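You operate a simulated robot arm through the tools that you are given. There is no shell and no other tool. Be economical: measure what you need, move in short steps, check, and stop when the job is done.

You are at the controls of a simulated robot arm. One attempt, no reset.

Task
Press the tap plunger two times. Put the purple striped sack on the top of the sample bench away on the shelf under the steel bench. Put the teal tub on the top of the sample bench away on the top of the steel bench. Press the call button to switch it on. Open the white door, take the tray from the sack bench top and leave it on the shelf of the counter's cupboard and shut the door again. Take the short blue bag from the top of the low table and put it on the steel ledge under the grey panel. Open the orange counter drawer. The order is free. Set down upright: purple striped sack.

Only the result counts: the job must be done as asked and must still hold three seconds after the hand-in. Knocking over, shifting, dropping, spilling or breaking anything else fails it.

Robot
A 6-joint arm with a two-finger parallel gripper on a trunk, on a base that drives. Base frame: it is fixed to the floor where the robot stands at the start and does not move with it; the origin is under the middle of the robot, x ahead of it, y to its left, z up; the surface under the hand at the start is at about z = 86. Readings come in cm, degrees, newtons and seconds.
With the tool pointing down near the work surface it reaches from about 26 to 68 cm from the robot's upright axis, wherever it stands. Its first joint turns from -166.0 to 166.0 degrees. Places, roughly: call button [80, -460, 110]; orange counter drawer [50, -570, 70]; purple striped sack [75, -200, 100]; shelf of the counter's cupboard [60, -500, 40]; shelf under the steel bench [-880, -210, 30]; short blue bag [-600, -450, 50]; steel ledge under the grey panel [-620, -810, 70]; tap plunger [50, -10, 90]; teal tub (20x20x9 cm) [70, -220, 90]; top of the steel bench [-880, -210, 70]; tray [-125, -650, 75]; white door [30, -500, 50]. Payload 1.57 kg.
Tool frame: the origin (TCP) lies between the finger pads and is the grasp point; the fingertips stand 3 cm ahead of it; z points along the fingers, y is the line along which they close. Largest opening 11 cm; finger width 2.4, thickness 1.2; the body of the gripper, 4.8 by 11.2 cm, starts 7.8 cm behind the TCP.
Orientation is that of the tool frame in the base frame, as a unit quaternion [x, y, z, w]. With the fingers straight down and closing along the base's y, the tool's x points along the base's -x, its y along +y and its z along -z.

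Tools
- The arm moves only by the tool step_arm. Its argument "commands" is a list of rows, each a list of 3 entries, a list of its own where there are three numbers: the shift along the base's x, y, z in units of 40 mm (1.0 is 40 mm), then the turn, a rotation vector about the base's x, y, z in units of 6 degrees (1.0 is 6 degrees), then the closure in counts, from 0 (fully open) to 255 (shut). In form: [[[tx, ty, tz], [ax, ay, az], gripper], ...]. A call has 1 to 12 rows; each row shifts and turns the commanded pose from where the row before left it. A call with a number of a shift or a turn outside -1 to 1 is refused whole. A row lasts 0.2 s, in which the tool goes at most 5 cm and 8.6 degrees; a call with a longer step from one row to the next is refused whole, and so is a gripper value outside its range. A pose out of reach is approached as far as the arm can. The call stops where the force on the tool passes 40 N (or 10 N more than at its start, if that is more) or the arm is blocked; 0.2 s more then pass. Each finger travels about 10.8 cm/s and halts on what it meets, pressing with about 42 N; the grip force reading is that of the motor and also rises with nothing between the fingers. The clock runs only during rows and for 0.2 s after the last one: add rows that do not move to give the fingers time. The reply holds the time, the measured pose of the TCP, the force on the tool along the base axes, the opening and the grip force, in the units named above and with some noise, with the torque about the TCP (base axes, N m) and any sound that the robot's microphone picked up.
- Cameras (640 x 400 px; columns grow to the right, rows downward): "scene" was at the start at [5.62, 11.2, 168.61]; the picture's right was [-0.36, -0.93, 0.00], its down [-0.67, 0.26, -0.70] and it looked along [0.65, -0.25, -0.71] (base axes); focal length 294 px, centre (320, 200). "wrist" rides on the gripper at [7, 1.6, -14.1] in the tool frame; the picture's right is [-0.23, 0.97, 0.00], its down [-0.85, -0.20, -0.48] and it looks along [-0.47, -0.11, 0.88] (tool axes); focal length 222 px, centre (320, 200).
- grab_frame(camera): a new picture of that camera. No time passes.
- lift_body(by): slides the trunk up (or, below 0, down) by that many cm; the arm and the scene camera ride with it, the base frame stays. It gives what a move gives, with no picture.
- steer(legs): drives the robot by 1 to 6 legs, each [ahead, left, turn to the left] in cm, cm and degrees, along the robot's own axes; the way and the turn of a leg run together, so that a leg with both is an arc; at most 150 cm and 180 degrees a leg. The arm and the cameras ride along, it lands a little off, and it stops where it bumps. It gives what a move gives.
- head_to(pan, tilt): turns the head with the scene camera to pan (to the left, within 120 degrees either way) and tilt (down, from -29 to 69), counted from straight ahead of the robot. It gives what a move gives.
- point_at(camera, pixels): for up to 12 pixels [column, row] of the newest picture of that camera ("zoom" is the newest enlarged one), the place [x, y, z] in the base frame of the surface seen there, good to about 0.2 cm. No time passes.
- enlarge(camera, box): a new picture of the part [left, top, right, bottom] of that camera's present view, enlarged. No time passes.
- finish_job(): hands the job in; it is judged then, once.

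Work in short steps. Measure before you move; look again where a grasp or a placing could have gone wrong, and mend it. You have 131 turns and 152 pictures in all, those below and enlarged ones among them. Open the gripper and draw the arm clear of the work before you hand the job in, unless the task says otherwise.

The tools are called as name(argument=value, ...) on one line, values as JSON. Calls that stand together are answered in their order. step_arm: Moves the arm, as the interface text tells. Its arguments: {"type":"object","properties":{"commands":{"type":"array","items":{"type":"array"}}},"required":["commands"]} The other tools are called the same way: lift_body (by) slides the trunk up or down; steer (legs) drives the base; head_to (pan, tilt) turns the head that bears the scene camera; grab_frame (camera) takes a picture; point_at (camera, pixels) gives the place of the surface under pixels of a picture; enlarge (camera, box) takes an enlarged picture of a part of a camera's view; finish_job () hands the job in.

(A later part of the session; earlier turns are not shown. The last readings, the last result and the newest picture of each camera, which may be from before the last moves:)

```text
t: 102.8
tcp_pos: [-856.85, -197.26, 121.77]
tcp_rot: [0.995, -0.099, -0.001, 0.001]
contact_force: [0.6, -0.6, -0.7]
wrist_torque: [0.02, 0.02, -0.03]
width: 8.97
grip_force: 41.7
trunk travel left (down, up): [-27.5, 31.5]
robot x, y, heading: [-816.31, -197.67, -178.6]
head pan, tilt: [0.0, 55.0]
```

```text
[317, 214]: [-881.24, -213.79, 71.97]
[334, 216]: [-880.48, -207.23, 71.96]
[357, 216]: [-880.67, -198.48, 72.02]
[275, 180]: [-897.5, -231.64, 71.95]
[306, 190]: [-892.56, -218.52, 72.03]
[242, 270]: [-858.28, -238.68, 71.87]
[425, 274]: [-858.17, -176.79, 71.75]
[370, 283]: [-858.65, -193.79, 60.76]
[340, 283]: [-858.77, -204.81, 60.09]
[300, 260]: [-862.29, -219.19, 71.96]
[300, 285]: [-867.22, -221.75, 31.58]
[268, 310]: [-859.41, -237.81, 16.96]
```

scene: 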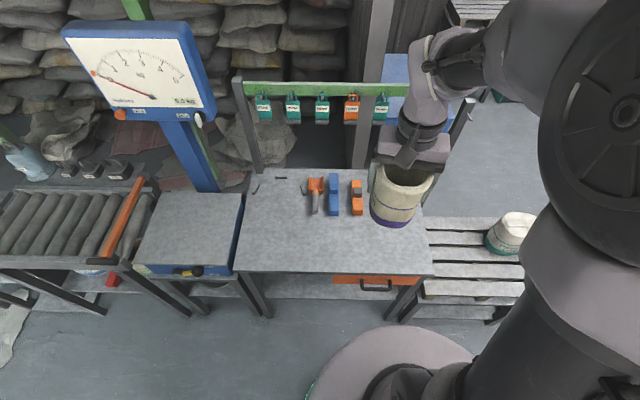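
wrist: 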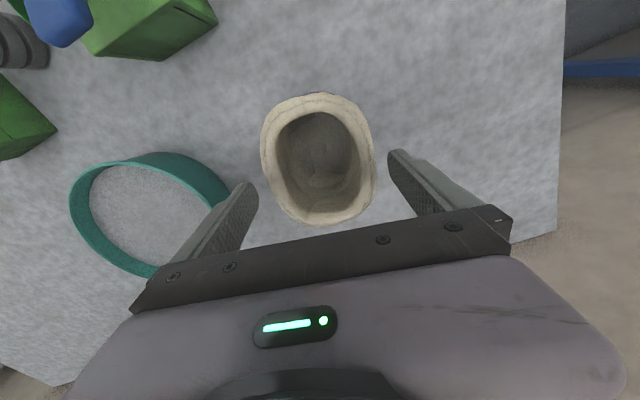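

Free front strip: x -858…-880. I turn the hand to align the sack with y and bring it above (-866,-191), then lower the trunk 14 cm.

step_arm(commands=[[[-0.8, 0.5, 0], [0, 0, 0.95], 120], [[-0.8, 0.5, 0], [0, 0, 0.95], 120], [[-0.7, 0.55, 0], [0, 0, 0], 120], [[0, 0, 0], [0, 0, 0], 120]])

lift_body(by=-14)

step_arm(commands=[[[0, 0, -0.9], [0, 0, 0], 120], [[0, 0, -0.9], [0, 0, 0], 120], [[0, 0, -0.9], [0, 0, 0], 120], [[0, 0, -0.9], [0, 0, 0], 120], [[0, 0, -0.9], [0, 0, 0], 120], [[0, 0, -0.9], [0, 0, 0], 120], [[0, 0, -0.7], [0, 0, 0], 120], [[0, 0, 0], [0, 0, 0], 120]])

grab_frame(camera="scene")

```text
t: 103.8
tcp_pos: [-865.92, -190.97, 121.94]
tcp_rot: [1.0, 0.0, -0.001, 0.001]
contact_force: [-0.4, -0.6, -0.6]
wrist_torque: [0.0, -0.03, 0.03]
width: 8.96
grip_force: 42.7
trunk travel left (down, up): [-27.5, 31.5]
robot x, y, heading: [-816.28, -197.57, -179.2]
head pan, tilt: [0.0, 55.0]
```

```text
t: 105.5
tcp_pos: [-866.04, -190.94, 107.91]
tcp_rot: [1.0, 0.0, -0.001, 0.001]
contact_force: [-0.3, 0.1, -1.2]
wrist_torque: [-0.01, 0.01, -0.01]
width: 8.94
grip_force: 42.2
trunk travel left (down, up): [-13.5, 45.5]
robot x, y, heading: [-816.33, -197.08, -178.6]
head pan, tilt: [0.0, 55.0]
```

```text
t: 107.3
tcp_pos: [-865.78, -191.03, 83.39]
tcp_rot: [1.0, 0.0, 0.0, 0.0]
contact_force: [-0.2, 0.0, -0.5]
wrist_torque: [-0.01, 0.03, 0.0]
width: 8.95
grip_force: 42.0
trunk travel left (down, up): [-13.5, 45.5]
robot x, y, heading: [-816.38, -197.19, -178.9]
head pan, tilt: [0.0, 55.0]
```

```text
120 pictures are left
```

scene: 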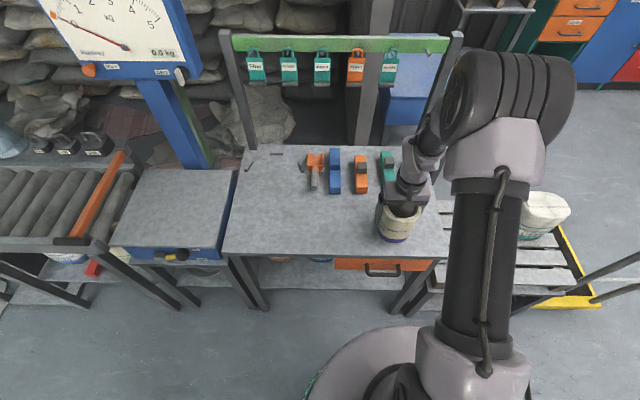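

Sack is over the free front strip, about 3.5 cm up. I lower it to contact, then release.

step_arm(commands=[[[0, 0, -0.4], [0, 0, 0], 120], [[0, 0, -0.3], [0, 0, 0], 120], [[0, 0, -0.06], [0, 0, 0], 120], [[0, 0, -0.06], [0, 0, 0], 120], [[0, 0, 0], [0, 0, 0], 120]])

```text
t: 108.5
tcp_pos: [-866.01, -191.07, 80.14]
tcp_rot: [1.0, 0.0, -0.001, 0.0]
contact_force: [-0.7, -0.3, -0.8]
wrist_torque: [-0.02, 0.01, 0.0]
width: 8.92
grip_force: 42.4
trunk travel left (down, up): [-13.5, 45.5]
robot x, y, heading: [-816.27, -197.51, -179.0]
head pan, tilt: [0.0, 55.0]
```

step_arm(commands=[[[0, 0, -0.05], [0, 0, 0], 120], [[0, 0, -0.05], [0, 0, 0], 120], [[0, 0, 0], [0, 0, 0], 120]])

```text
t: 109.3
tcp_pos: [-865.84, -190.92, 79.78]
tcp_rot: [1.0, -0.001, -0.001, 0.0]
contact_force: [0.2, 1.0, -1.3]
wrist_torque: [0.0, -0.01, 0.02]
width: 8.95
grip_force: 42.3
trunk travel left (down, up): [-13.5, 45.5]
robot x, y, heading: [-816.31, -197.63, -179.0]
head pan, tilt: [0.0, 55.0]
```

Practically at the surface (expected contact z≈79.8). I lower a touch more and open.

step_arm(commands=[[[0, 0, -0.04], [0, 0, 0], 120], [[0, 0, 0], [0, 0, 0], 90], [[0, 0, 0], [0, 0, 0], 40], [[0, 0, 0], [0, 0, 0], 0], [[0, 0, 0], [0, 0, 0], 0]])

step_arm(commands=[[[0, 0, 0.3], [0, 0, 0], 0], [[0, 0, 0.6], [0, 0, 0], 0], [[0, 0, 1], [0, 0, 0], 0], [[0, 0, 1], [0, 0, 0], 0], [[0, 0, 1], [0, 0, 0], 0], [[0, 0, 1], [0, 0, 0], 0], [[0, 0, 0], [0, 0, 0], 0]])

grab_frame(camera="scene")

grab_frame(camera="wrist")

```text
t: 110.5
tcp_pos: [-866.02, -191.02, 79.68]
tcp_rot: [1.0, 0.0, -0.002, 0.0]
contact_force: [0.2, 0.2, 0.7]
wrist_torque: [0.0, 0.0, -0.02]
width: 11.01
grip_force: 0.0
trunk travel left (down, up): [-13.5, 45.5]
robot x, y, heading: [-816.04, -197.59, -179.0]
head pan, tilt: [0.0, 55.0]
```

```text
t: 112.1
tcp_pos: [-865.9, -191.03, 99.18]
tcp_rot: [1.0, -0.001, 0.0, 0.001]
contact_force: [0.0, 0.0, -0.1]
wrist_torque: [0.03, -0.01, 0.04]
width: 11.0
grip_force: 0.0
trunk travel left (down, up): [-13.5, 45.5]
robot x, y, heading: [-816.35, -197.62, -178.9]
head pan, tilt: [0.0, 55.0]
```

```text
119 pictures are left
```

scene: 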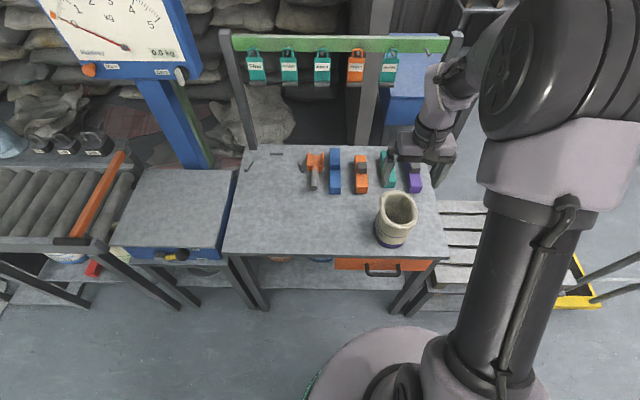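

```text
118 pictures are left
```

wrist: 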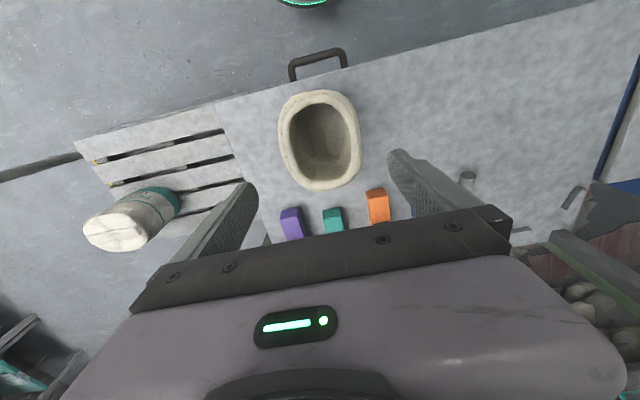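

The sack stands upright at the front edge. For the shelf I need a horizontal hand; I back up 11 cm to gain room, and turn the hand from down to pointing -x in place at height.

steer(legs=[[-11, 0, -1]])

step_arm(commands=[[[0.2, 0, 0.2], [0, 1, 0], 0], [[0.2, 0, 0.2], [0, 1, 0], 0], [[0.2, 0, 0.2], [0, 1, 0], 0], [[0.2, 0, 0], [0, 1, 0], 0], [[0, 0, 0], [0, 1, 0], 0], [[0, 0, 0], [0, 1, 0], 0], [[0, 0, 0], [0, 1, 0], 0], [[0, 0, 0], [0, 0, 0], 0]])

grab_frame(camera="scene")

```text
t: 113.4
tcp_pos: [-856.52, -190.02, 99.2]
tcp_rot: [1.0, -0.007, 0.0, 0.0]
contact_force: [-0.9, 0.2, -0.3]
wrist_torque: [-0.03, 0.05, -0.01]
width: 11.0
grip_force: 0.0
trunk travel left (down, up): [-13.5, 45.5]
robot x, y, heading: [-807.38, -197.38, -179.8]
head pan, tilt: [0.0, 55.0]
stopped in leg 1: the robot was blocked; the commanded pose is now the measured one
```

```text
t: 115.2
tcp_pos: [-853.38, -191.05, 101.55]
tcp_rot: [0.955, 0.0, -0.296, 0.024]
contact_force: [0.0, 0.2, 0.3]
wrist_torque: [0.01, -0.02, -0.02]
width: 10.98
grip_force: 0.0
out of reach, approached as far as the arm can: row 6, 7
trunk travel left (down, up): [-13.5, 45.5]
robot x, y, heading: [-807.04, -197.41, -179.6]
head pan, tilt: [0.0, 55.0]
```

```text
117 pictures are left
```

scene: 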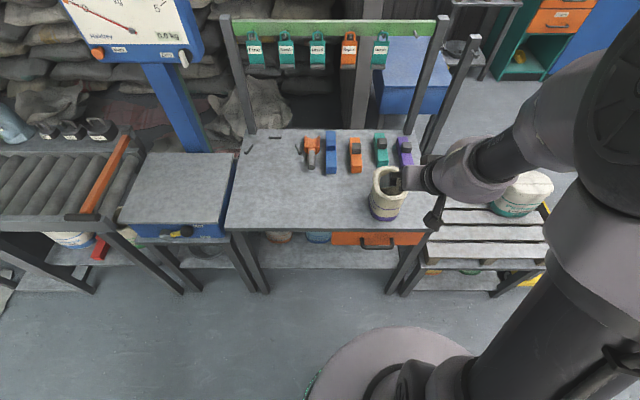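

The base touched the table behind after 9 cm; that is far enough. Hand reached 34° tilt, limited by folding; I raise the trunk 14 cm so that the arm is less folded, and continue lower and further out.

lift_body(by=14)

step_arm(commands=[[[-0.9, 0, -0.3], [0, 0, 0], 0], [[-0.9, 0, -0.3], [0, 0, 0], 0], [[-0.9, 0, -0.3], [0, 0.5, 0], 0], [[-0.3, 0, -0.4], [0, 1, 0], 0], [[0, 0, -0.4], [0, 1, 0], 0], [[0, 0, -0.4], [0, 1, 0], 0], [[0, 0, -0.4], [0, 1, 0], 0], [[0, 0, -0.4], [0, 1, 0], 0], [[0, 0, -0.4], [0, 1, 0], 0], [[0, 0, 0], [0, 0, 0], 0]])

grab_frame(camera="scene")

```text
t: 116.9
tcp_pos: [-853.3, -191.02, 115.53]
tcp_rot: [0.955, -0.001, -0.296, 0.025]
contact_force: [0.7, 0.0, -0.4]
wrist_torque: [-0.01, 0.02, 0.01]
width: 10.98
grip_force: 0.1
trunk travel left (down, up): [-27.5, 31.5]
robot x, y, heading: [-807.14, -197.44, -179.9]
head pan, tilt: [0.0, 55.0]
```

```text
t: 119.1
tcp_pos: [-877.7, -181.02, 114.54]
tcp_rot: [0.808, 0.007, -0.588, 0.038]
contact_force: [-0.8, -0.1, 0.1]
wrist_torque: [-0.02, 0.03, -0.02]
width: 11.01
grip_force: 0.1
out of reach, approached as far as the arm can: row 5, 6, 7, 8, 9
trunk travel left (down, up): [-27.5, 31.5]
robot x, y, heading: [-807.02, -197.78, -179.6]
head pan, tilt: [0.0, 55.0]
```

```text
116 pictures are left
```

scene: 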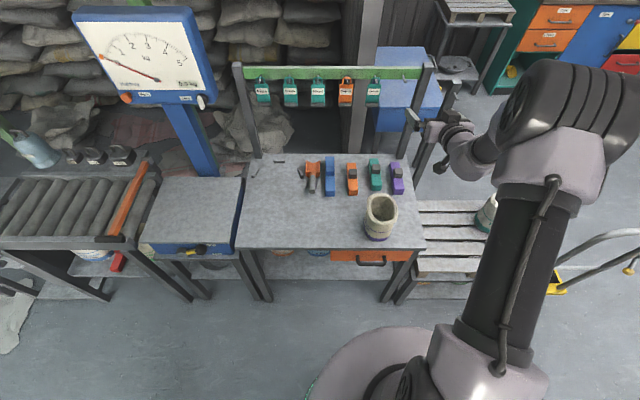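

Tilt is now ~72° but the solution lags at z 114. I try going lower in steps, where the arm is less folded.

step_arm(commands=[[[0, 0, -0.5], [0, 0, 0], 0], [[0, 0, -0.5], [0, 0, 0], 0], [[0, 0, 0], [0, 0, 0], 0]])

```text
t: 119.9
tcp_pos: [-880.16, -179.07, 112.38]
tcp_rot: [0.803, 0.008, -0.596, 0.027]
contact_force: [0.1, -0.9, 0.0]
wrist_torque: [-0.03, -0.02, 0.0]
width: 10.99
grip_force: 0.1
out of reach, approached as far as the arm can: row 1, 2
trunk travel left (down, up): [-27.5, 31.5]
robot x, y, heading: [-807.09, -197.59, -179.7]
head pan, tilt: [0.0, 55.0]
```

Too folded here: the hand needs more distance. I step 3 cm forward and 28 cm left, to reach the sack diagonally from further away.

steer(legs=[[3, 0, 0], [0, 28, 0]])

step_arm(commands=[[[0, 0, 0], [0, 0, 0], 0]])

grab_frame(camera="scene")

```text
t: 122.3
tcp_pos: [-883.05, -206.6, 112.29]
tcp_rot: [0.803, 0.007, -0.595, 0.026]
contact_force: [1.5, 0.5, -0.7]
wrist_torque: [0.04, -0.02, -0.03]
width: 10.97
grip_force: 0.1
trunk travel left (down, up): [-27.5, 31.5]
robot x, y, heading: [-809.93, -225.41, -179.8]
head pan, tilt: [0.0, 55.0]
```

```text
t: 122.7
tcp_pos: [-882.99, -206.52, 112.36]
tcp_rot: [0.802, 0.005, -0.596, 0.025]
contact_force: [-0.3, -0.6, -0.3]
wrist_torque: [0.0, 0.0, -0.02]
width: 10.98
grip_force: 0.0
trunk travel left (down, up): [-27.5, 31.5]
robot x, y, heading: [-810.14, -225.08, -179.8]
head pan, tilt: [0.0, 55.0]
```

```text
115 pictures are left
```

scene: 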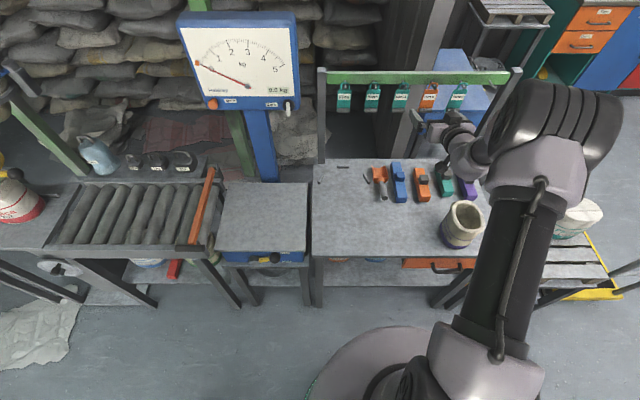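

Commanded pose is current now. I yaw the hand -30° to point at the sack from the robot, and bring it over the sack at z≈108.

step_arm(commands=[[[0.6, 0.5, 0], [0, 0, -1], 0], [[0.8, 0.6, 0], [0, 0, -1], 0], [[0.8, 0.6, 0], [0, 0, -1], 0], [[0.8, 0.6, 0], [0, 0, -1], 0], [[0.8, 0.6, 0], [0, 0, -1], 0], [[0.8, 0.5, -0.3], [0, 0, 0], 0], [[0, 0, -0.5], [0, 0, 0], 0], [[0, 0, 0], [0, 0, 0], 0]])

grab_frame(camera="scene")

```text
t: 124.5
tcp_pos: [-871.16, -180.33, 117.52]
tcp_rot: [0.779, -0.201, -0.581, -0.124]
contact_force: [-0.7, -0.8, 0.0]
wrist_torque: [-0.01, 0.0, 0.03]
width: 11.0
grip_force: 0.0
out of reach, approached as far as the arm can: row 1, 2, 3, 4, 5, 6, 7
trunk travel left (down, up): [-27.5, 31.5]
robot x, y, heading: [-810.05, -225.35, -180.1]
head pan, tilt: [0.0, 55.0]
```

```text
114 pictures are left
```

scene: 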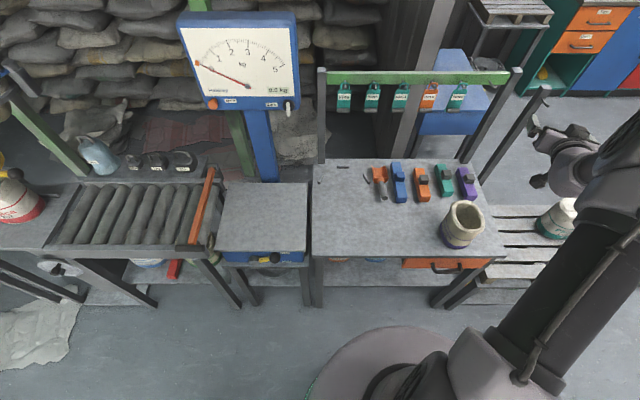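

Horizontal hand seems limited by wrist folding. I bring the hand back to pointing down over free space to test tilting sideways instead.

step_arm(commands=[[[0, 0, 0.3], [0, 0, 1], 0], [[0, 0, 0.3], [0, 0, 1], 0], [[0, 0, 0], [0, 0, 1], 0], [[0, 0, 0], [0, 0, 1], 0], [[0, 0, 0], [0, 0, 1], 0], [[0, 0, 0], [0, -1, 0], 0], [[0, 0, 0], [0, -1, 0], 0], [[0, 0, 0], [0, -1, 0], 0], [[0, 0, 0], [0, -1, 0], 0], [[0, 0, 0], [0, -1, 0], 0], [[0, 0, 0], [0, -1, 0], 0], [[0, 0, 0], [0, -1, 0], 0]])

step_arm(commands=[[[0, 0, 0], [0, -1, 0], 0], [[0, 0, 0], [0, -1, 0], 0], [[0, 0, 0], [0, -1, 0], 0], [[0, 0, 0], [0, -1, 0], 0], [[0, 0, 0], [0, 0, 0], 0]])

```text
t: 127.1
tcp_pos: [-871.21, -180.19, 120.09]
tcp_rot: [0.963, -0.004, -0.268, 0.026]
contact_force: [0.1, -0.8, 0.4]
wrist_torque: [-0.01, -0.02, 0.05]
width: 11.01
grip_force: 0.0
trunk travel left (down, up): [-27.5, 31.5]
robot x, y, heading: [-810.09, -224.98, -180.0]
head pan, tilt: [0.0, 55.0]
```

```text
t: 128.3
tcp_pos: [-866.9, -184.82, 118.95]
tcp_rot: [0.996, -0.009, -0.088, 0.025]
contact_force: [0.0, -0.1, 0.5]
wrist_torque: [-0.02, 0.02, 0.01]
width: 11.0
grip_force: 0.1
out of reach, approached as far as the arm can: row 1, 2, 3, 4
trunk travel left (down, up): [-27.5, 31.5]
robot x, y, heading: [-810.06, -224.89, -179.9]
head pan, tilt: [0.0, 55.0]
```

Now nearly pointing down. I move to (-855,-222) and test tilting the hand sideways (toward -y).

step_arm(commands=[[[0.3, -0.9, 0], [0, -0.8, 0], 0], [[0.3, -0.9, 0], [0, -0.8, 0], 0], [[0.3, -0.9, 0], [-0.5, 0, 0], 0], [[0.3, -0.9, 0], [0, 0, 0], 0], [[0.3, -0.9, 0], [0, 0, 0], 0], [[0.3, -0.9, 0], [0, 0, 0], 0], [[0.3, -0.9, 0], [0, 0, 0], 0], [[0.3, -0.9, 0], [0, 0, 0], 0], [[0.2, -0.9, 0], [0, 0, 0], 0], [[0, -0.9, 0], [0, 0, 0], 0], [[0, 0, 0], [0, 0, 0], 0]])

step_arm(commands=[[[0, 0, 0], [-1, 0, 0], 0], [[0, 0, 0], [-1, 0, 0], 0], [[0, 0, 0], [-1, 0, 0], 0], [[0, 0, 0], [-1, 0, 0], 0], [[0, 0, 0], [-1, 0, 0], 0], [[0, 0, 0], [-1, 0, 0], 0], [[0, 0, 0], [-1, 0, 0], 0], [[0, 0, 0], [-1, 0, 0], 0], [[0, 0, 0], [-1, 0, 0], 0], [[0, 0, 0], [-1, 0, 0], 0], [[0, 0, 0], [0, 0, 0], 0]])

```text
t: 130.7
tcp_pos: [-871.23, -201.68, 122.2]
tcp_rot: [0.999, -0.011, -0.002, 0.052]
contact_force: [-0.6, 0.5, 0.0]
wrist_torque: [-0.01, -0.03, -0.01]
width: 11.02
grip_force: 0.1
out of reach, approached as far as the arm can: row 1, 2, 3, 4, 5, 6, 7, 8, 9, 10
trunk travel left (down, up): [-27.5, 31.5]
robot x, y, heading: [-809.72, -224.95, -179.7]
head pan, tilt: [0.0, 55.0]
```

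```text
t: 133.1
tcp_pos: [-868.86, -210.58, 120.52]
tcp_rot: [0.853, -0.012, 0.0, 0.522]
contact_force: [0.7, 0.4, 0.1]
wrist_torque: [0.04, -0.01, -0.02]
width: 10.99
grip_force: 0.0
out of reach, approached as far as the arm can: row 1, 2, 3, 4, 5, 6, 7, 8, 9, 10
trunk travel left (down, up): [-27.5, 31.5]
robot x, y, heading: [-810.13, -225.14, -179.7]
head pan, tilt: [0.0, 55.0]
```

The arm seems to be in another branch. I look at its posture.

head_to(pan=-10, tilt=35)

grab_frame(camera="scene")

grab_frame(camera="wrist")

```text
t: 133.9
tcp_pos: [-869.05, -210.64, 120.53]
tcp_rot: [0.854, -0.012, 0.0, 0.521]
contact_force: [0.1, 0.9, 0.0]
wrist_torque: [0.01, 0.01, -0.02]
width: 10.99
grip_force: 0.0
trunk travel left (down, up): [-27.5, 31.5]
robot x, y, heading: [-810.17, -225.13, -179.7]
head pan, tilt: [-10.0, 35.0]
```

```text
113 pictures are left
```

scene: 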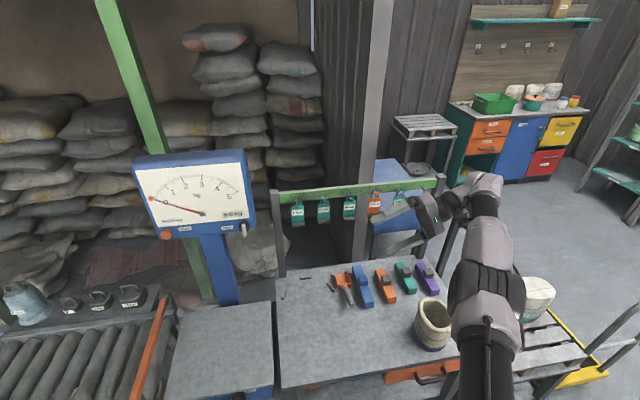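

```text
112 pictures are left
```

wrist: 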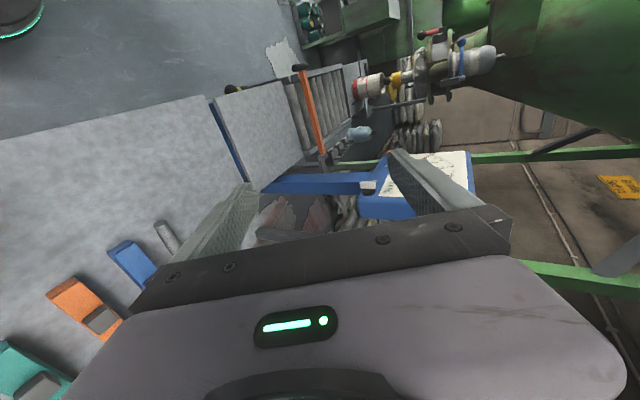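

I measure points along the arm (trunk end [485,380], elbow [490,290], wrist [480,190]) to understand the posture.

point_at(camera="scene", pixels=[[485, 390], [485, 340], [490, 300], [490, 240], [480, 190], [430, 205], [455, 300], [520, 290]])

head_to(pan=-20, tilt=65)

grab_frame(camera="scene")

```text
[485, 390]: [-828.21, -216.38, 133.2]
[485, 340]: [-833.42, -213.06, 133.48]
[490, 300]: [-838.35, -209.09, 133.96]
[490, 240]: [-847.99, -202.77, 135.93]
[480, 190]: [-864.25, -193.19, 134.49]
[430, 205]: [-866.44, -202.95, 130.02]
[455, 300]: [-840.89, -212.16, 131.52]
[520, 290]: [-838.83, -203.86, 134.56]
```

```text
t: 134.9
tcp_pos: [-868.85, -210.56, 120.43]
tcp_rot: [0.853, -0.012, 0.0, 0.521]
contact_force: [0.5, 0.4, -0.5]
wrist_torque: [0.02, 0.01, -0.02]
width: 11.02
grip_force: 0.1
trunk travel left (down, up): [-27.5, 31.5]
robot x, y, heading: [-810.14, -225.23, -180.2]
head pan, tilt: [-20.0, 65.0]
```

```text
111 pictures are left
```

scene: 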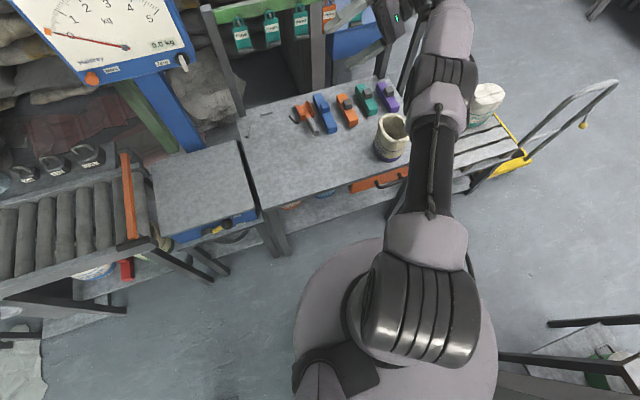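

The arm is fully stretched (shoulder, elbow, wrist all at z≈134), i.e. singular. Moving down should bend the elbow again; I go down 14 cm while turning the hand back to pointing down.

step_arm(commands=[[[0, 0, -0.7], [0.9, 0, 0], 0], [[0.2, 0, -0.7], [0.9, 0, 0], 0], [[0.2, 0, -0.7], [0.9, 0, 0], 0], [[0.3, 0, -0.5], [0.9, 0, 0], 0], [[0.5, 0, -0.4], [0.9, 0, 0], 0], [[0.5, 0, 0], [0.9, 0, 0], 0], [[0.5, 0, 0], [0.9, 0, 0], 0], [[0.5, 0, 0], [0.9, 0, 0], 0], [[0, 0, 0], [0.9, 0, 0], 0], [[0, 0, 0], [0.9, 0, 0], 0], [[0, 0, 0], [0, 0, 0], 0]])

```text
t: 137.3
tcp_pos: [-862.12, -193.72, 130.75]
tcp_rot: [0.997, -0.01, 0.004, 0.083]
contact_force: [-0.4, -0.2, -0.2]
wrist_torque: [-0.02, 0.01, 0.0]
width: 11.0
grip_force: 0.0
out of reach, approached as far as the arm can: row 1, 2, 3, 4, 5, 6, 7, 8, 9, 10
trunk travel left (down, up): [-27.5, 31.5]
robot x, y, heading: [-810.29, -224.85, -180.0]
head pan, tilt: [-20.0, 65.0]
```

It went up instead; I look at the posture before the next try.

grab_frame(camera="scene")

step_arm(commands=[[[0, 0, 0.8], [0.3, 0, 0], 0], [[0, 0, 0.8], [0.3, 0, 0], 0], [[0, 0, 0.8], [0.3, 0, 0], 0], [[0, 0, 0], [0, 0, 0], 0]])

grab_frame(camera="scene")

```text
110 pictures are left
```

scene: 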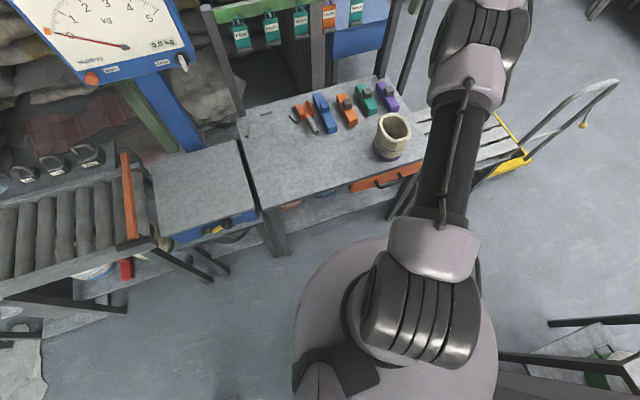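

```text
t: 138.3
tcp_pos: [-862.43, -194.28, 134.56]
tcp_rot: [0.999, -0.012, -0.009, 0.04]
contact_force: [0.0, 0.0, -0.3]
wrist_torque: [-0.01, 0.03, -0.02]
width: 11.01
grip_force: 0.1
out of reach, approached as far as the arm can: row 1, 2, 3
trunk travel left (down, up): [-27.5, 31.5]
robot x, y, heading: [-810.3, -225.36, -179.8]
head pan, tilt: [-20.0, 65.0]
```

```text
109 pictures are left
```

scene: 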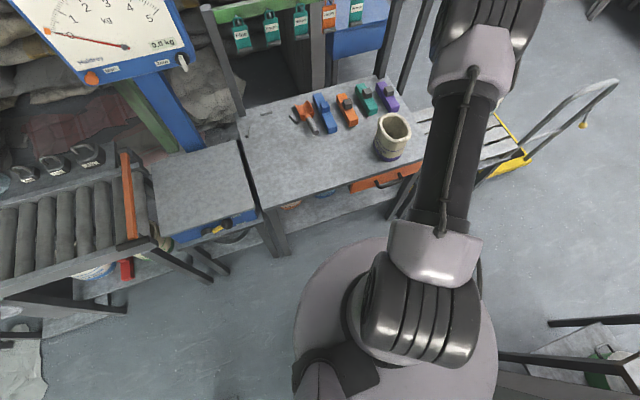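

The elbow rises again, so the arm is re-bending. I move inward now at this height.

step_arm(commands=[[[0.6, -0.4, 0.2], [0, 0, 0], 0], [[0.6, -0.4, 0], [0, 0, 0], 0], [[0.6, -0.4, 0], [0, 0, 0], 0], [[0.6, -0.4, 0], [0, 0, 0], 0], [[0, 0, 0], [0, 0, 0], 0]])

grab_frame(camera="scene")

```text
t: 139.5
tcp_pos: [-862.11, -194.61, 135.6]
tcp_rot: [1.0, -0.011, -0.005, 0.029]
contact_force: [-0.1, -0.1, -0.2]
wrist_torque: [-0.01, -0.03, -0.01]
width: 11.02
grip_force: 0.1
out of reach, approached as far as the arm can: row 1, 2, 3, 4
trunk travel left (down, up): [-27.5, 31.5]
robot x, y, heading: [-810.29, -225.32, -180.0]
head pan, tilt: [-20.0, 65.0]
```

```text
108 pictures are left
```

scene: 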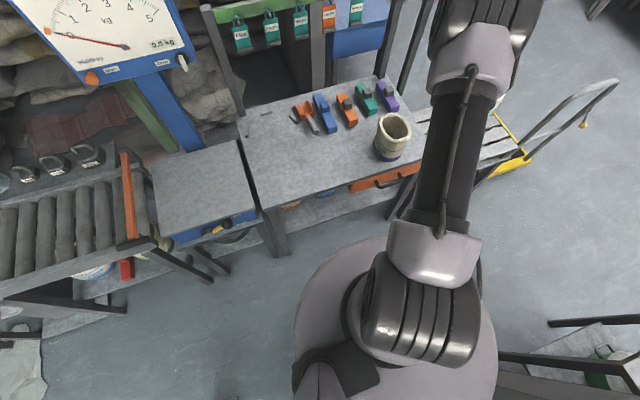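

Some joint is at its limit. I test the yaw of the hand in both directions.

step_arm(commands=[[[0, 0, 0], [0, 0, 1], 0], [[0, 0, 0], [0, 0, 1], 0], [[0, 0, 0], [0, 0, 1], 0], [[0, 0, 0], [0, 0, 0], 0]])

step_arm(commands=[[[0, 0, 0], [0, 0, -1], 0], [[0, 0, 0], [0, 0, -1], 0], [[0, 0, 0], [0, 0, -1], 0], [[0, 0, 0], [0, 0, 0], 0]])

step_arm(commands=[[[0, 0, 0], [0, 1, 0], 0], [[0, 0, 0], [0, 1, 0], 0], [[0, 0, 0], [0, 0, 0], 0]])

step_arm(commands=[[[0.5, -0.3, 0], [0, 0, 0], 0], [[0.5, -0.3, 0], [0, 0, 0], 0], [[0, 0, 0], [0, 0, 0], 0]])

```text
t: 140.5
tcp_pos: [-862.56, -195.21, 135.24]
tcp_rot: [0.989, 0.145, -0.005, 0.03]
contact_force: [-0.6, -0.1, -0.4]
wrist_torque: [-0.04, 0.01, 0.0]
width: 10.99
grip_force: 0.1
out of reach, approached as far as the arm can: row 3
trunk travel left (down, up): [-27.5, 31.5]
robot x, y, heading: [-810.25, -225.03, -179.9]
head pan, tilt: [-20.0, 65.0]
```

```text
t: 141.5
tcp_pos: [-862.53, -195.31, 135.02]
tcp_rot: [0.999, -0.012, -0.005, 0.03]
contact_force: [0.4, 0.2, -0.1]
wrist_torque: [0.01, 0.05, 0.01]
width: 11.01
grip_force: 0.0
trunk travel left (down, up): [-27.5, 31.5]
robot x, y, heading: [-810.15, -225.34, -179.9]
head pan, tilt: [-20.0, 65.0]
```

```text
t: 142.3
tcp_pos: [-862.53, -195.25, 135.24]
tcp_rot: [0.993, -0.008, -0.111, 0.032]
contact_force: [0.5, 0.0, 0.6]
wrist_torque: [0.05, -0.02, 0.0]
width: 11.01
grip_force: 0.0
trunk travel left (down, up): [-27.5, 31.5]
robot x, y, heading: [-809.91, -225.08, -180.0]
head pan, tilt: [-20.0, 65.0]
```

```text
t: 143.1
tcp_pos: [-858.44, -197.7, 135.06]
tcp_rot: [0.993, -0.008, -0.11, 0.032]
contact_force: [0.1, -0.1, 0.0]
wrist_torque: [-0.04, -0.01, 0.01]
width: 10.99
grip_force: 0.1
trunk travel left (down, up): [-27.5, 31.5]
robot x, y, heading: [-809.89, -225.24, -180.1]
head pan, tilt: [-20.0, 65.0]
```

Tilting outward freed the arm: this branch favours an outward-pitched hand, just what I need. I pitch out further and come inward and down.

step_arm(commands=[[[0.3, 0, 0], [0, 1, 0], 0], [[0.3, 0, 0], [0, 1, 0], 0], [[0, 0, 0], [0, 1, 0], 0], [[0, 0, 0], [0, 1, 0], 0], [[0, 0, 0], [0, 1, 0], 0], [[0, 0, -0.5], [0, 1, 0], 0], [[0, 0, -0.5], [0, 1, 0], 0], [[0, 0, -0.5], [0, 0, 0], 0], [[0, 0, -0.5], [0, 0, 0], 0], [[0, 0, -0.5], [0, 0, 0], 0], [[0, 0, 0], [0, 0, 0], 0]])

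grab_frame(camera="scene")

```text
t: 145.5
tcp_pos: [-856.14, -197.86, 125.22]
tcp_rot: [0.888, 0.004, -0.459, 0.031]
contact_force: [0.5, 0.3, -0.1]
wrist_torque: [0.01, 0.02, 0.04]
width: 11.02
grip_force: 0.1
trunk travel left (down, up): [-27.5, 31.5]
robot x, y, heading: [-810.35, -225.47, -179.9]
head pan, tilt: [-20.0, 65.0]
```

```text
107 pictures are left
```

scene: 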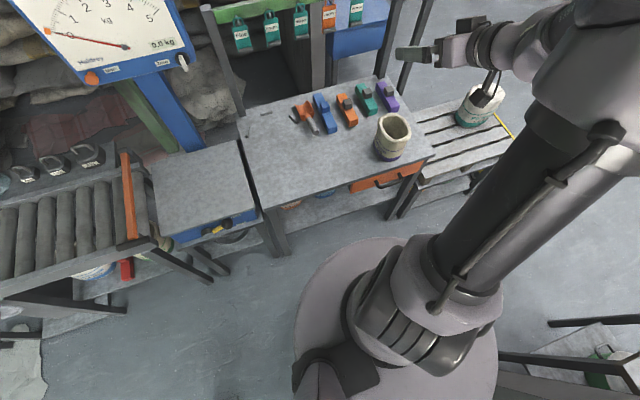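

Tilt 55° at r≈53 without trouble. I level the hand's small roll/yaw and move to a pre-grasp in front of/above the sack: (-852,-191,92).

step_arm(commands=[[[0.25, 0.5, -0.8], [0.48, 0, -0.34], 0], [[0.25, 0.5, -0.8], [0, 0, 0], 0], [[0.25, 0.4, -0.8], [0, 0, 0], 0], [[0.25, 0.3, -0.8], [0, 0, 0], 0], [[0, 0, -0.8], [0, 0, 0], 0], [[0, 0, -0.8], [0, 0, 0], 0], [[0, 0, -0.8], [0, 0, 0], 0], [[0, 0, -0.8], [0, 0, 0], 0], [[0, 0, -0.8], [0, 0, 0], 0], [[0, 0, -0.8], [0, 0, 0], 0], [[0, 0, 0], [0, 0, 0], 0]])

head_to(pan=-10, tilt=58)

grab_frame(camera="scene")

grab_frame(camera="wrist")

```text
t: 147.9
tcp_pos: [-855.14, -185.34, 96.75]
tcp_rot: [0.889, 0.001, -0.458, 0.004]
contact_force: [-0.4, -0.3, 1.2]
wrist_torque: [0.03, -0.02, 0.0]
width: 11.02
grip_force: 0.0
out of reach, approached as far as the arm can: row 6, 7, 8, 9, 10
trunk travel left (down, up): [-27.5, 31.5]
robot x, y, heading: [-810.06, -225.25, -179.6]
head pan, tilt: [-20.0, 65.0]
```

```text
t: 148.6
tcp_pos: [-855.07, -185.3, 96.74]
tcp_rot: [0.889, -0.001, -0.457, 0.004]
contact_force: [-0.3, 0.0, -0.2]
wrist_torque: [0.01, -0.04, 0.01]
width: 10.98
grip_force: 0.0
trunk travel left (down, up): [-27.5, 31.5]
robot x, y, heading: [-809.93, -225.15, -179.8]
head pan, tilt: [-10.0, 58.0]
```

```text
106 pictures are left
```

scene: 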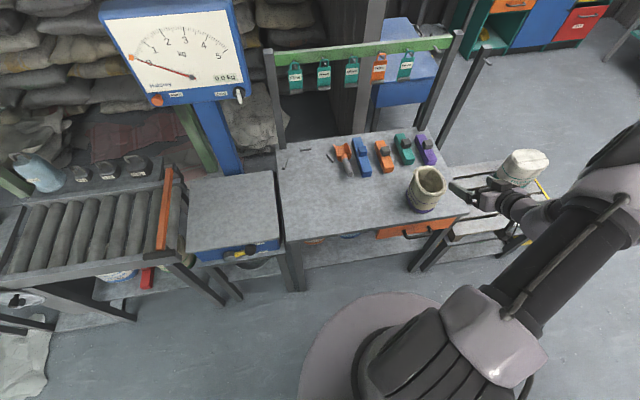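

```text
105 pictures are left
```

wrist: 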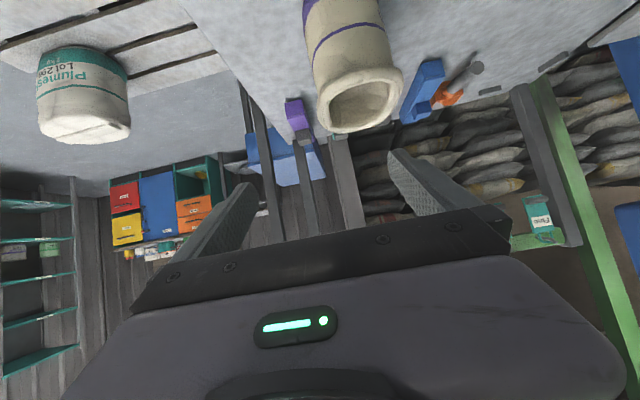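

Limit again at z 97 because the arm is too folded here; more radius helps. I move the robot 10 cm left (r≈69 to the sack), then set the hand above the sack at (-863.5,-191,99).

steer(legs=[[0, 10, 0]])

step_arm(commands=[[[0, 0, 0.6], [0, 0, 0], 0], [[-0.5, 0.5, 0], [0, 0, 0], 0], [[-0.6, 0.5, 0], [0, 0, 0], 0], [[-0.6, 0, 0], [0, 0, 0], 0], [[-0.4, 0, 0], [0, 0, 0], 0], [[0, 0, 0], [0, 0, 0], 0]])

grab_frame(camera="wrist")

grab_frame(camera="scene")

```text
t: 149.8
tcp_pos: [-854.95, -195.26, 96.84]
tcp_rot: [0.89, -0.002, -0.457, 0.003]
contact_force: [0.7, -0.1, -0.4]
wrist_torque: [0.03, -0.01, -0.03]
width: 11.0
grip_force: 0.0
trunk travel left (down, up): [-27.5, 31.5]
robot x, y, heading: [-810.19, -235.12, -180.0]
head pan, tilt: [-10.0, 58.0]
```

```text
t: 151.2
tcp_pos: [-863.58, -191.2, 99.14]
tcp_rot: [0.89, -0.001, -0.457, 0.004]
contact_force: [0.6, 0.2, -1.0]
wrist_torque: [0.03, 0.04, -0.03]
width: 11.0
grip_force: 0.0
trunk travel left (down, up): [-27.5, 31.5]
robot x, y, heading: [-809.9, -235.06, -179.8]
head pan, tilt: [-10.0, 58.0]
```

```text
104 pictures are left
```

wrist: 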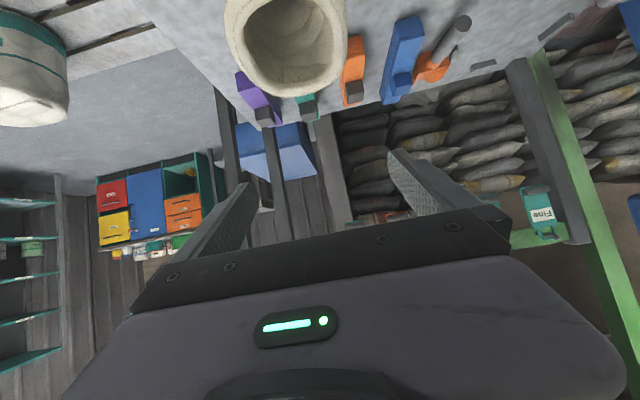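

```text
103 pictures are left
```

scene: 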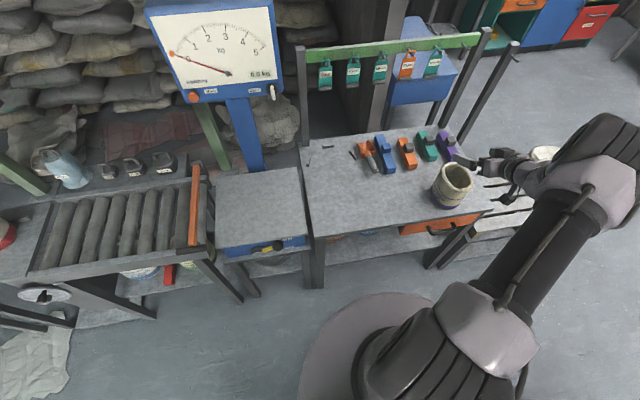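

Reached without trouble. I verify the sack's exact place.

point_at(camera="wrist", pixels=[[228, 45], [343, 45], [285, 92], [240, 80], [335, 80]])

point_at(camera="scene", pixels=[[455, 166], [438, 180], [470, 182], [454, 197], [452, 206]])

```text
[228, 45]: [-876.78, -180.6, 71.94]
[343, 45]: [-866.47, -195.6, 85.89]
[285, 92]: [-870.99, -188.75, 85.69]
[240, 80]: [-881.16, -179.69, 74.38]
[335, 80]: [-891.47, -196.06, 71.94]
```

```text
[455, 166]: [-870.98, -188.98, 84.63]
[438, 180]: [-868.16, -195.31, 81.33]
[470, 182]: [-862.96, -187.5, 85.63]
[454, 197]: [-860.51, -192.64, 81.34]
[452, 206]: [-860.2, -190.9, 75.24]
```

Sack centred at y≈-191. I descend straddling it to z≈80.

step_arm(commands=[[[0, 0.05, -0.7], [0, 0, 0], 0], [[0, 0, -0.8], [0, 0, 0], 0], [[0, 0, -0.8], [0, 0, 0], 0], [[0, 0, -0.8], [0, 0, 0], 0], [[0, 0, -0.8], [0, 0, 0], 0], [[0, 0, -0.8], [0, 0, 0], 0], [[0, 0, 0], [0, 0, 0], 0]])

grab_frame(camera="scene")

```text
t: 152.8
tcp_pos: [-863.31, -191.05, 80.38]
tcp_rot: [0.889, -0.002, -0.458, 0.003]
contact_force: [0.7, -0.4, -0.2]
wrist_torque: [-0.01, 0.02, 0.05]
width: 11.02
grip_force: 0.0
trunk travel left (down, up): [-27.5, 31.5]
robot x, y, heading: [-809.89, -235.26, -180.0]
head pan, tilt: [-10.0, 58.0]
```

```text
102 pictures are left
```

scene: 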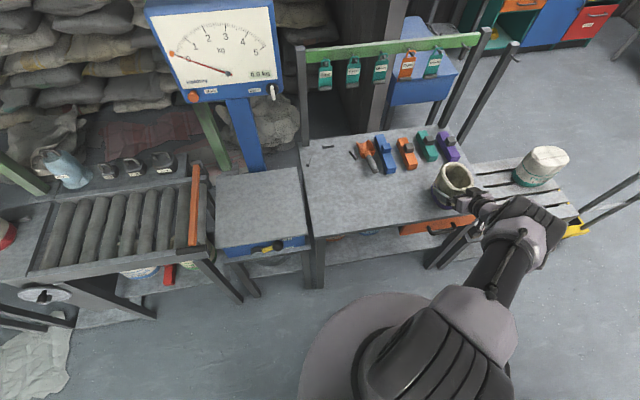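

Reached (z 80.4). I close on the sack and lift it a little.

step_arm(commands=[[[0, 0, 0], [0, 0, 0], 60], [[0, 0, 0], [0, 0, 0], 125], [[0, 0, 0], [0, 0, 0], 125], [[0, 0, 0], [0, 0, 0], 125], [[0, 0, 0.2], [0, 0, 0], 125], [[0, 0, 0.5], [0, 0, 0], 125], [[0, 0, 0.5], [0, 0, 0], 125], [[0, 0, 0], [0, 0, 0], 125]])

enlarge(camera="scene", box=[380, 120, 540, 240])

```text
t: 154.6
tcp_pos: [-863.46, -191.06, 85.17]
tcp_rot: [0.89, -0.001, -0.457, 0.004]
contact_force: [-0.8, -0.1, -0.3]
wrist_torque: [0.02, -0.02, -0.01]
width: 8.93
grip_force: 41.7
trunk travel left (down, up): [-27.5, 31.5]
robot x, y, heading: [-809.96, -235.23, -179.6]
head pan, tilt: [-10.0, 58.0]
```

```text
3.33 times, centred on (460, 180) of scene
```

zoom: 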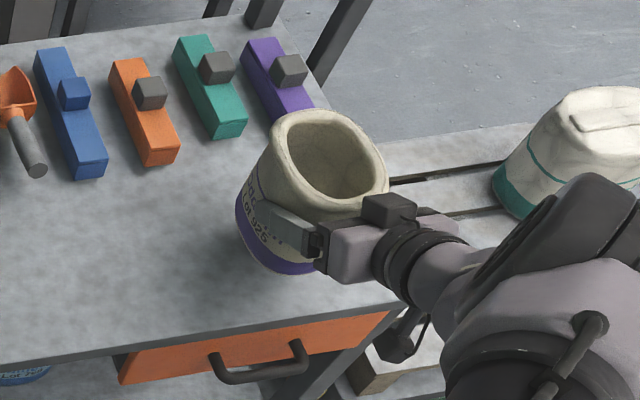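

The sack is gripped upright. Before pulling it out I check the floor to the left/behind for room.

head_to(pan=110, tilt=45)

grab_frame(camera="scene")

point_at(camera="scene", pixels=[[100, 200], [200, 200], [320, 200], [440, 200], [540, 200], [320, 300], [440, 300], [540, 300], [320, 120], [440, 120]])

```text
t: 156.6
tcp_pos: [-863.49, -190.86, 85.22]
tcp_rot: [0.89, -0.002, -0.457, 0.003]
contact_force: [-0.2, 0.1, -0.8]
wrist_torque: [-0.02, 0.0, 0.0]
width: 8.95
grip_force: 42.5
trunk travel left (down, up): [-27.5, 31.5]
robot x, y, heading: [-810.26, -235.21, -180.0]
head pan, tilt: [110.0, 45.0]
```

```text
100 pictures are left
```

scene: 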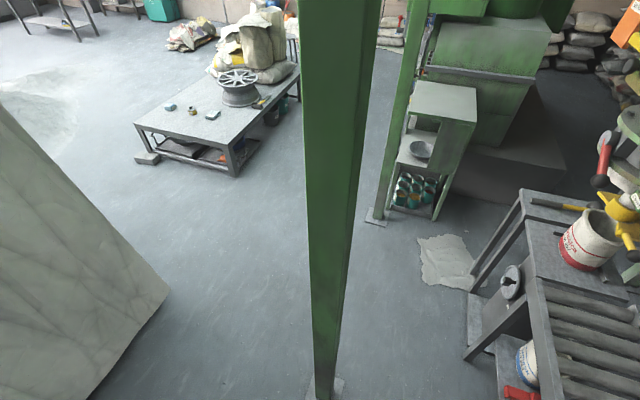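

```text
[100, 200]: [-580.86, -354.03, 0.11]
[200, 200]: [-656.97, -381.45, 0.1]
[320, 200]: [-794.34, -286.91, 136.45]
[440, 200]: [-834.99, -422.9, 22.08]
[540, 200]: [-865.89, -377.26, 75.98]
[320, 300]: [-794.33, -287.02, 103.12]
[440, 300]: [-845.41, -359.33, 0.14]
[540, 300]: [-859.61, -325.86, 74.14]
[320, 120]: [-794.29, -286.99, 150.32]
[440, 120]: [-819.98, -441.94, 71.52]
```

Open floor behind-left (only a green column at (-795,-287)). I raise the sack slightly and back 30 cm along +x, clear of the bench front.

step_arm(commands=[[[0, 0, 0.5], [0, 0, 0], 125], [[0, 0, 0], [0, 0, 0], 125]])

steer(legs=[[-30, 0, 0]])

head_to(pan=-5, tilt=52)

grab_frame(camera="scene")

```text
t: 157.2
tcp_pos: [-863.55, -191.03, 87.15]
tcp_rot: [0.889, -0.001, -0.458, 0.003]
contact_force: [0.5, 0.8, 0.1]
wrist_torque: [-0.01, -0.07, 0.0]
width: 8.94
grip_force: 42.2
trunk travel left (down, up): [-27.5, 31.5]
robot x, y, heading: [-810.12, -235.21, -179.8]
head pan, tilt: [110.0, 45.0]
```

```text
t: 159.2
tcp_pos: [-833.65, -191.08, 87.18]
tcp_rot: [0.889, 0.001, -0.458, 0.005]
contact_force: [0.3, 0.7, -0.8]
wrist_torque: [0.0, -0.02, 0.02]
width: 8.93
grip_force: 42.1
trunk travel left (down, up): [-27.5, 31.5]
robot x, y, heading: [-780.1, -234.99, -179.6]
head pan, tilt: [110.0, 45.0]
```

```text
t: 161.1
tcp_pos: [-833.68, -191.17, 87.11]
tcp_rot: [0.89, 0.001, -0.457, 0.005]
contact_force: [-0.5, 0.3, 0.2]
wrist_torque: [-0.01, 0.0, -0.02]
width: 8.95
grip_force: 41.8
trunk travel left (down, up): [-27.5, 31.5]
robot x, y, heading: [-780.15, -235.22, -179.9]
head pan, tilt: [-5.0, 52.0]
```

```text
99 pictures are left
```

scene: 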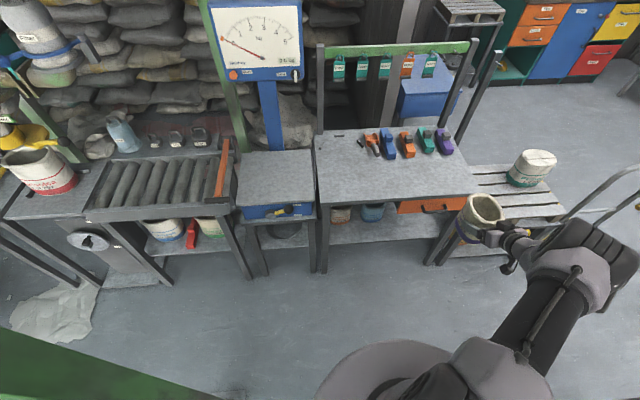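

Sack held upright, clear in front of the bench. I lower the trunk fully.

lift_body(by=-27)

step_arm(commands=[[[0.5, -0.5, -0.6], [0, 0, 0], 125], [[0.5, -0.5, -0.7], [0, 0, 0], 125], [[0, 0, -0.8], [0, 0, 0], 125], [[0, 0, -0.8], [0, 0, 0], 125], [[0, 0, -0.8], [0, 0, 0], 125], [[0, 0, -0.6], [0, 0, 0], 125], [[0, 0, 0], [0, 0, 0], 125]])

grab_frame(camera="scene")

```text
t: 163.9
tcp_pos: [-833.65, -191.25, 60.17]
tcp_rot: [0.89, 0.001, -0.457, 0.005]
contact_force: [-0.3, 0.5, -0.7]
wrist_torque: [-0.01, 0.01, 0.0]
width: 8.92
grip_force: 41.8
trunk travel left (down, up): [-0.5, 58.5]
robot x, y, heading: [-780.12, -234.9, -179.9]
head pan, tilt: [-5.0, 52.0]
```

```text
t: 165.5
tcp_pos: [-829.69, -195.21, 43.08]
tcp_rot: [0.89, 0.001, -0.456, 0.005]
contact_force: [0.7, -0.2, -0.2]
wrist_torque: [-0.02, -0.01, 0.01]
width: 8.93
grip_force: 41.7
trunk travel left (down, up): [-0.5, 58.5]
robot x, y, heading: [-780.17, -234.89, -179.7]
head pan, tilt: [-5.0, 52.0]
```

```text
98 pictures are left
```

scene: 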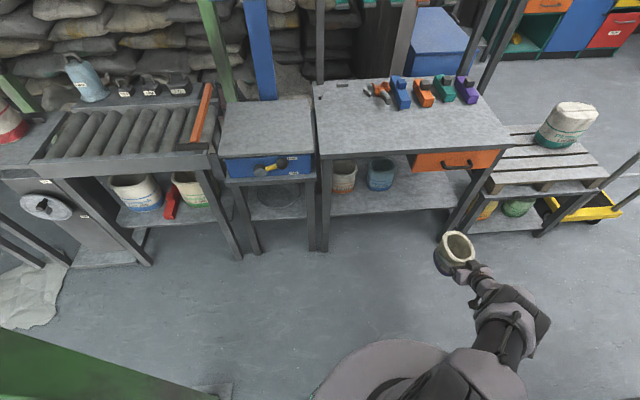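

Sack is at shelf height (bottom ≈34.7, shelf 31.65). I measure pots and legs on the shelf.

point_at(camera="scene", pixels=[[380, 190], [393, 180], [368, 180], [345, 192], [420, 195], [440, 205], [462, 205], [330, 215], [450, 208], [400, 210], [395, 160], [420, 172]])

enlarge(camera="scene", box=[320, 140, 520, 280])

```text
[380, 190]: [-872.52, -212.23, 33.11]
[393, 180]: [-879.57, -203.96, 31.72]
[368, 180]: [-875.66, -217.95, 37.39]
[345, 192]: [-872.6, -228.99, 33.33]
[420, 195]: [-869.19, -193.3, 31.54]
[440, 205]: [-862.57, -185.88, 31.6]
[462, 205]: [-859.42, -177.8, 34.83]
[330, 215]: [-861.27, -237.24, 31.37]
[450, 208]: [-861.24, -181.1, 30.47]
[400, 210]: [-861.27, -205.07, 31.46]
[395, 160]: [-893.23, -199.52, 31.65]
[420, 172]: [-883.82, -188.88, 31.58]
```

```text
2.86 times, centred on (420, 210) of scene
```

zoom: 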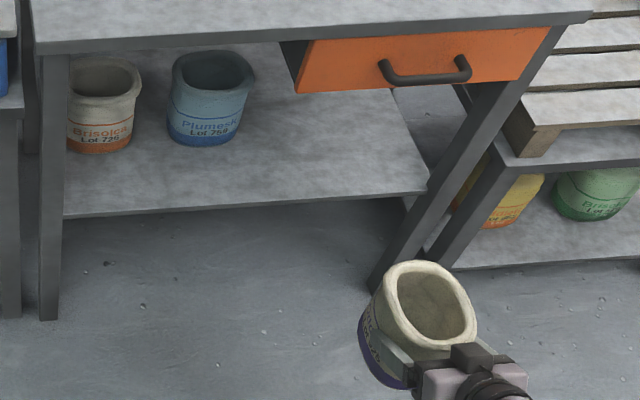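

Free spot y -204…-181 right of the blue pot. I check the arm's foremost points near [545,315] and [505,280] against the bench leg and top edge before driving in.

point_at(camera="scene", pixels=[[545, 318], [525, 290], [505, 285], [490, 268], [480, 275], [535, 300], [500, 320], [460, 285]])

```text
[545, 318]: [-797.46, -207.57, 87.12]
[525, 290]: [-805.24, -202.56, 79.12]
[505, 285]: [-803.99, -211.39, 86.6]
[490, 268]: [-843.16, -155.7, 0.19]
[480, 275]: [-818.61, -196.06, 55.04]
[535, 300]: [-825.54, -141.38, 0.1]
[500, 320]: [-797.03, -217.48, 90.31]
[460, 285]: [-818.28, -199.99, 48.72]
```

Clearance is fine (13 cm to the top edge). I drive ahead 39.5 cm and 2 cm right.

steer(legs=[[20, -2, 0], [19.5, 0, 0]])

grab_frame(camera="scene")

grab_frame(camera="wrist")

```text
t: 168.3
tcp_pos: [-869.64, -193.62, 43.03]
tcp_rot: [0.889, 0.003, -0.458, 0.006]
contact_force: [-0.5, -0.5, -0.7]
wrist_torque: [-0.01, -0.02, 0.02]
width: 8.92
grip_force: 42.1
trunk travel left (down, up): [-0.5, 58.5]
robot x, y, heading: [-819.53, -233.71, -179.6]
head pan, tilt: [-5.0, 52.0]
```

```text
96 pictures are left
```

scene: 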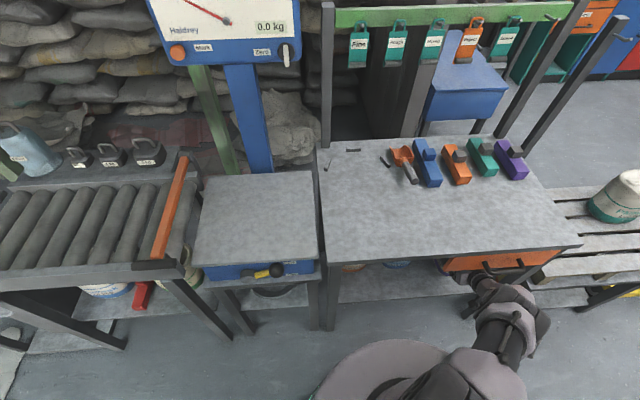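

```text
95 pictures are left
```

wrist: 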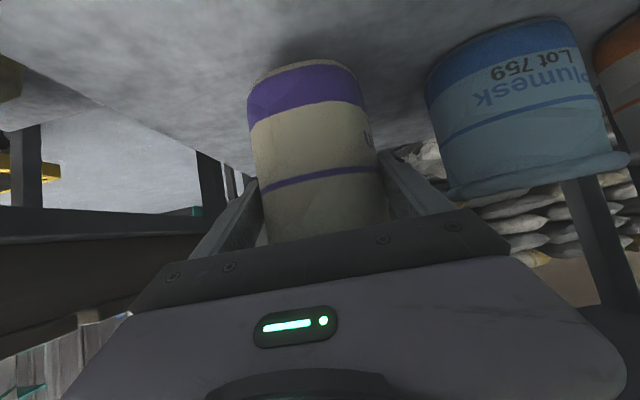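

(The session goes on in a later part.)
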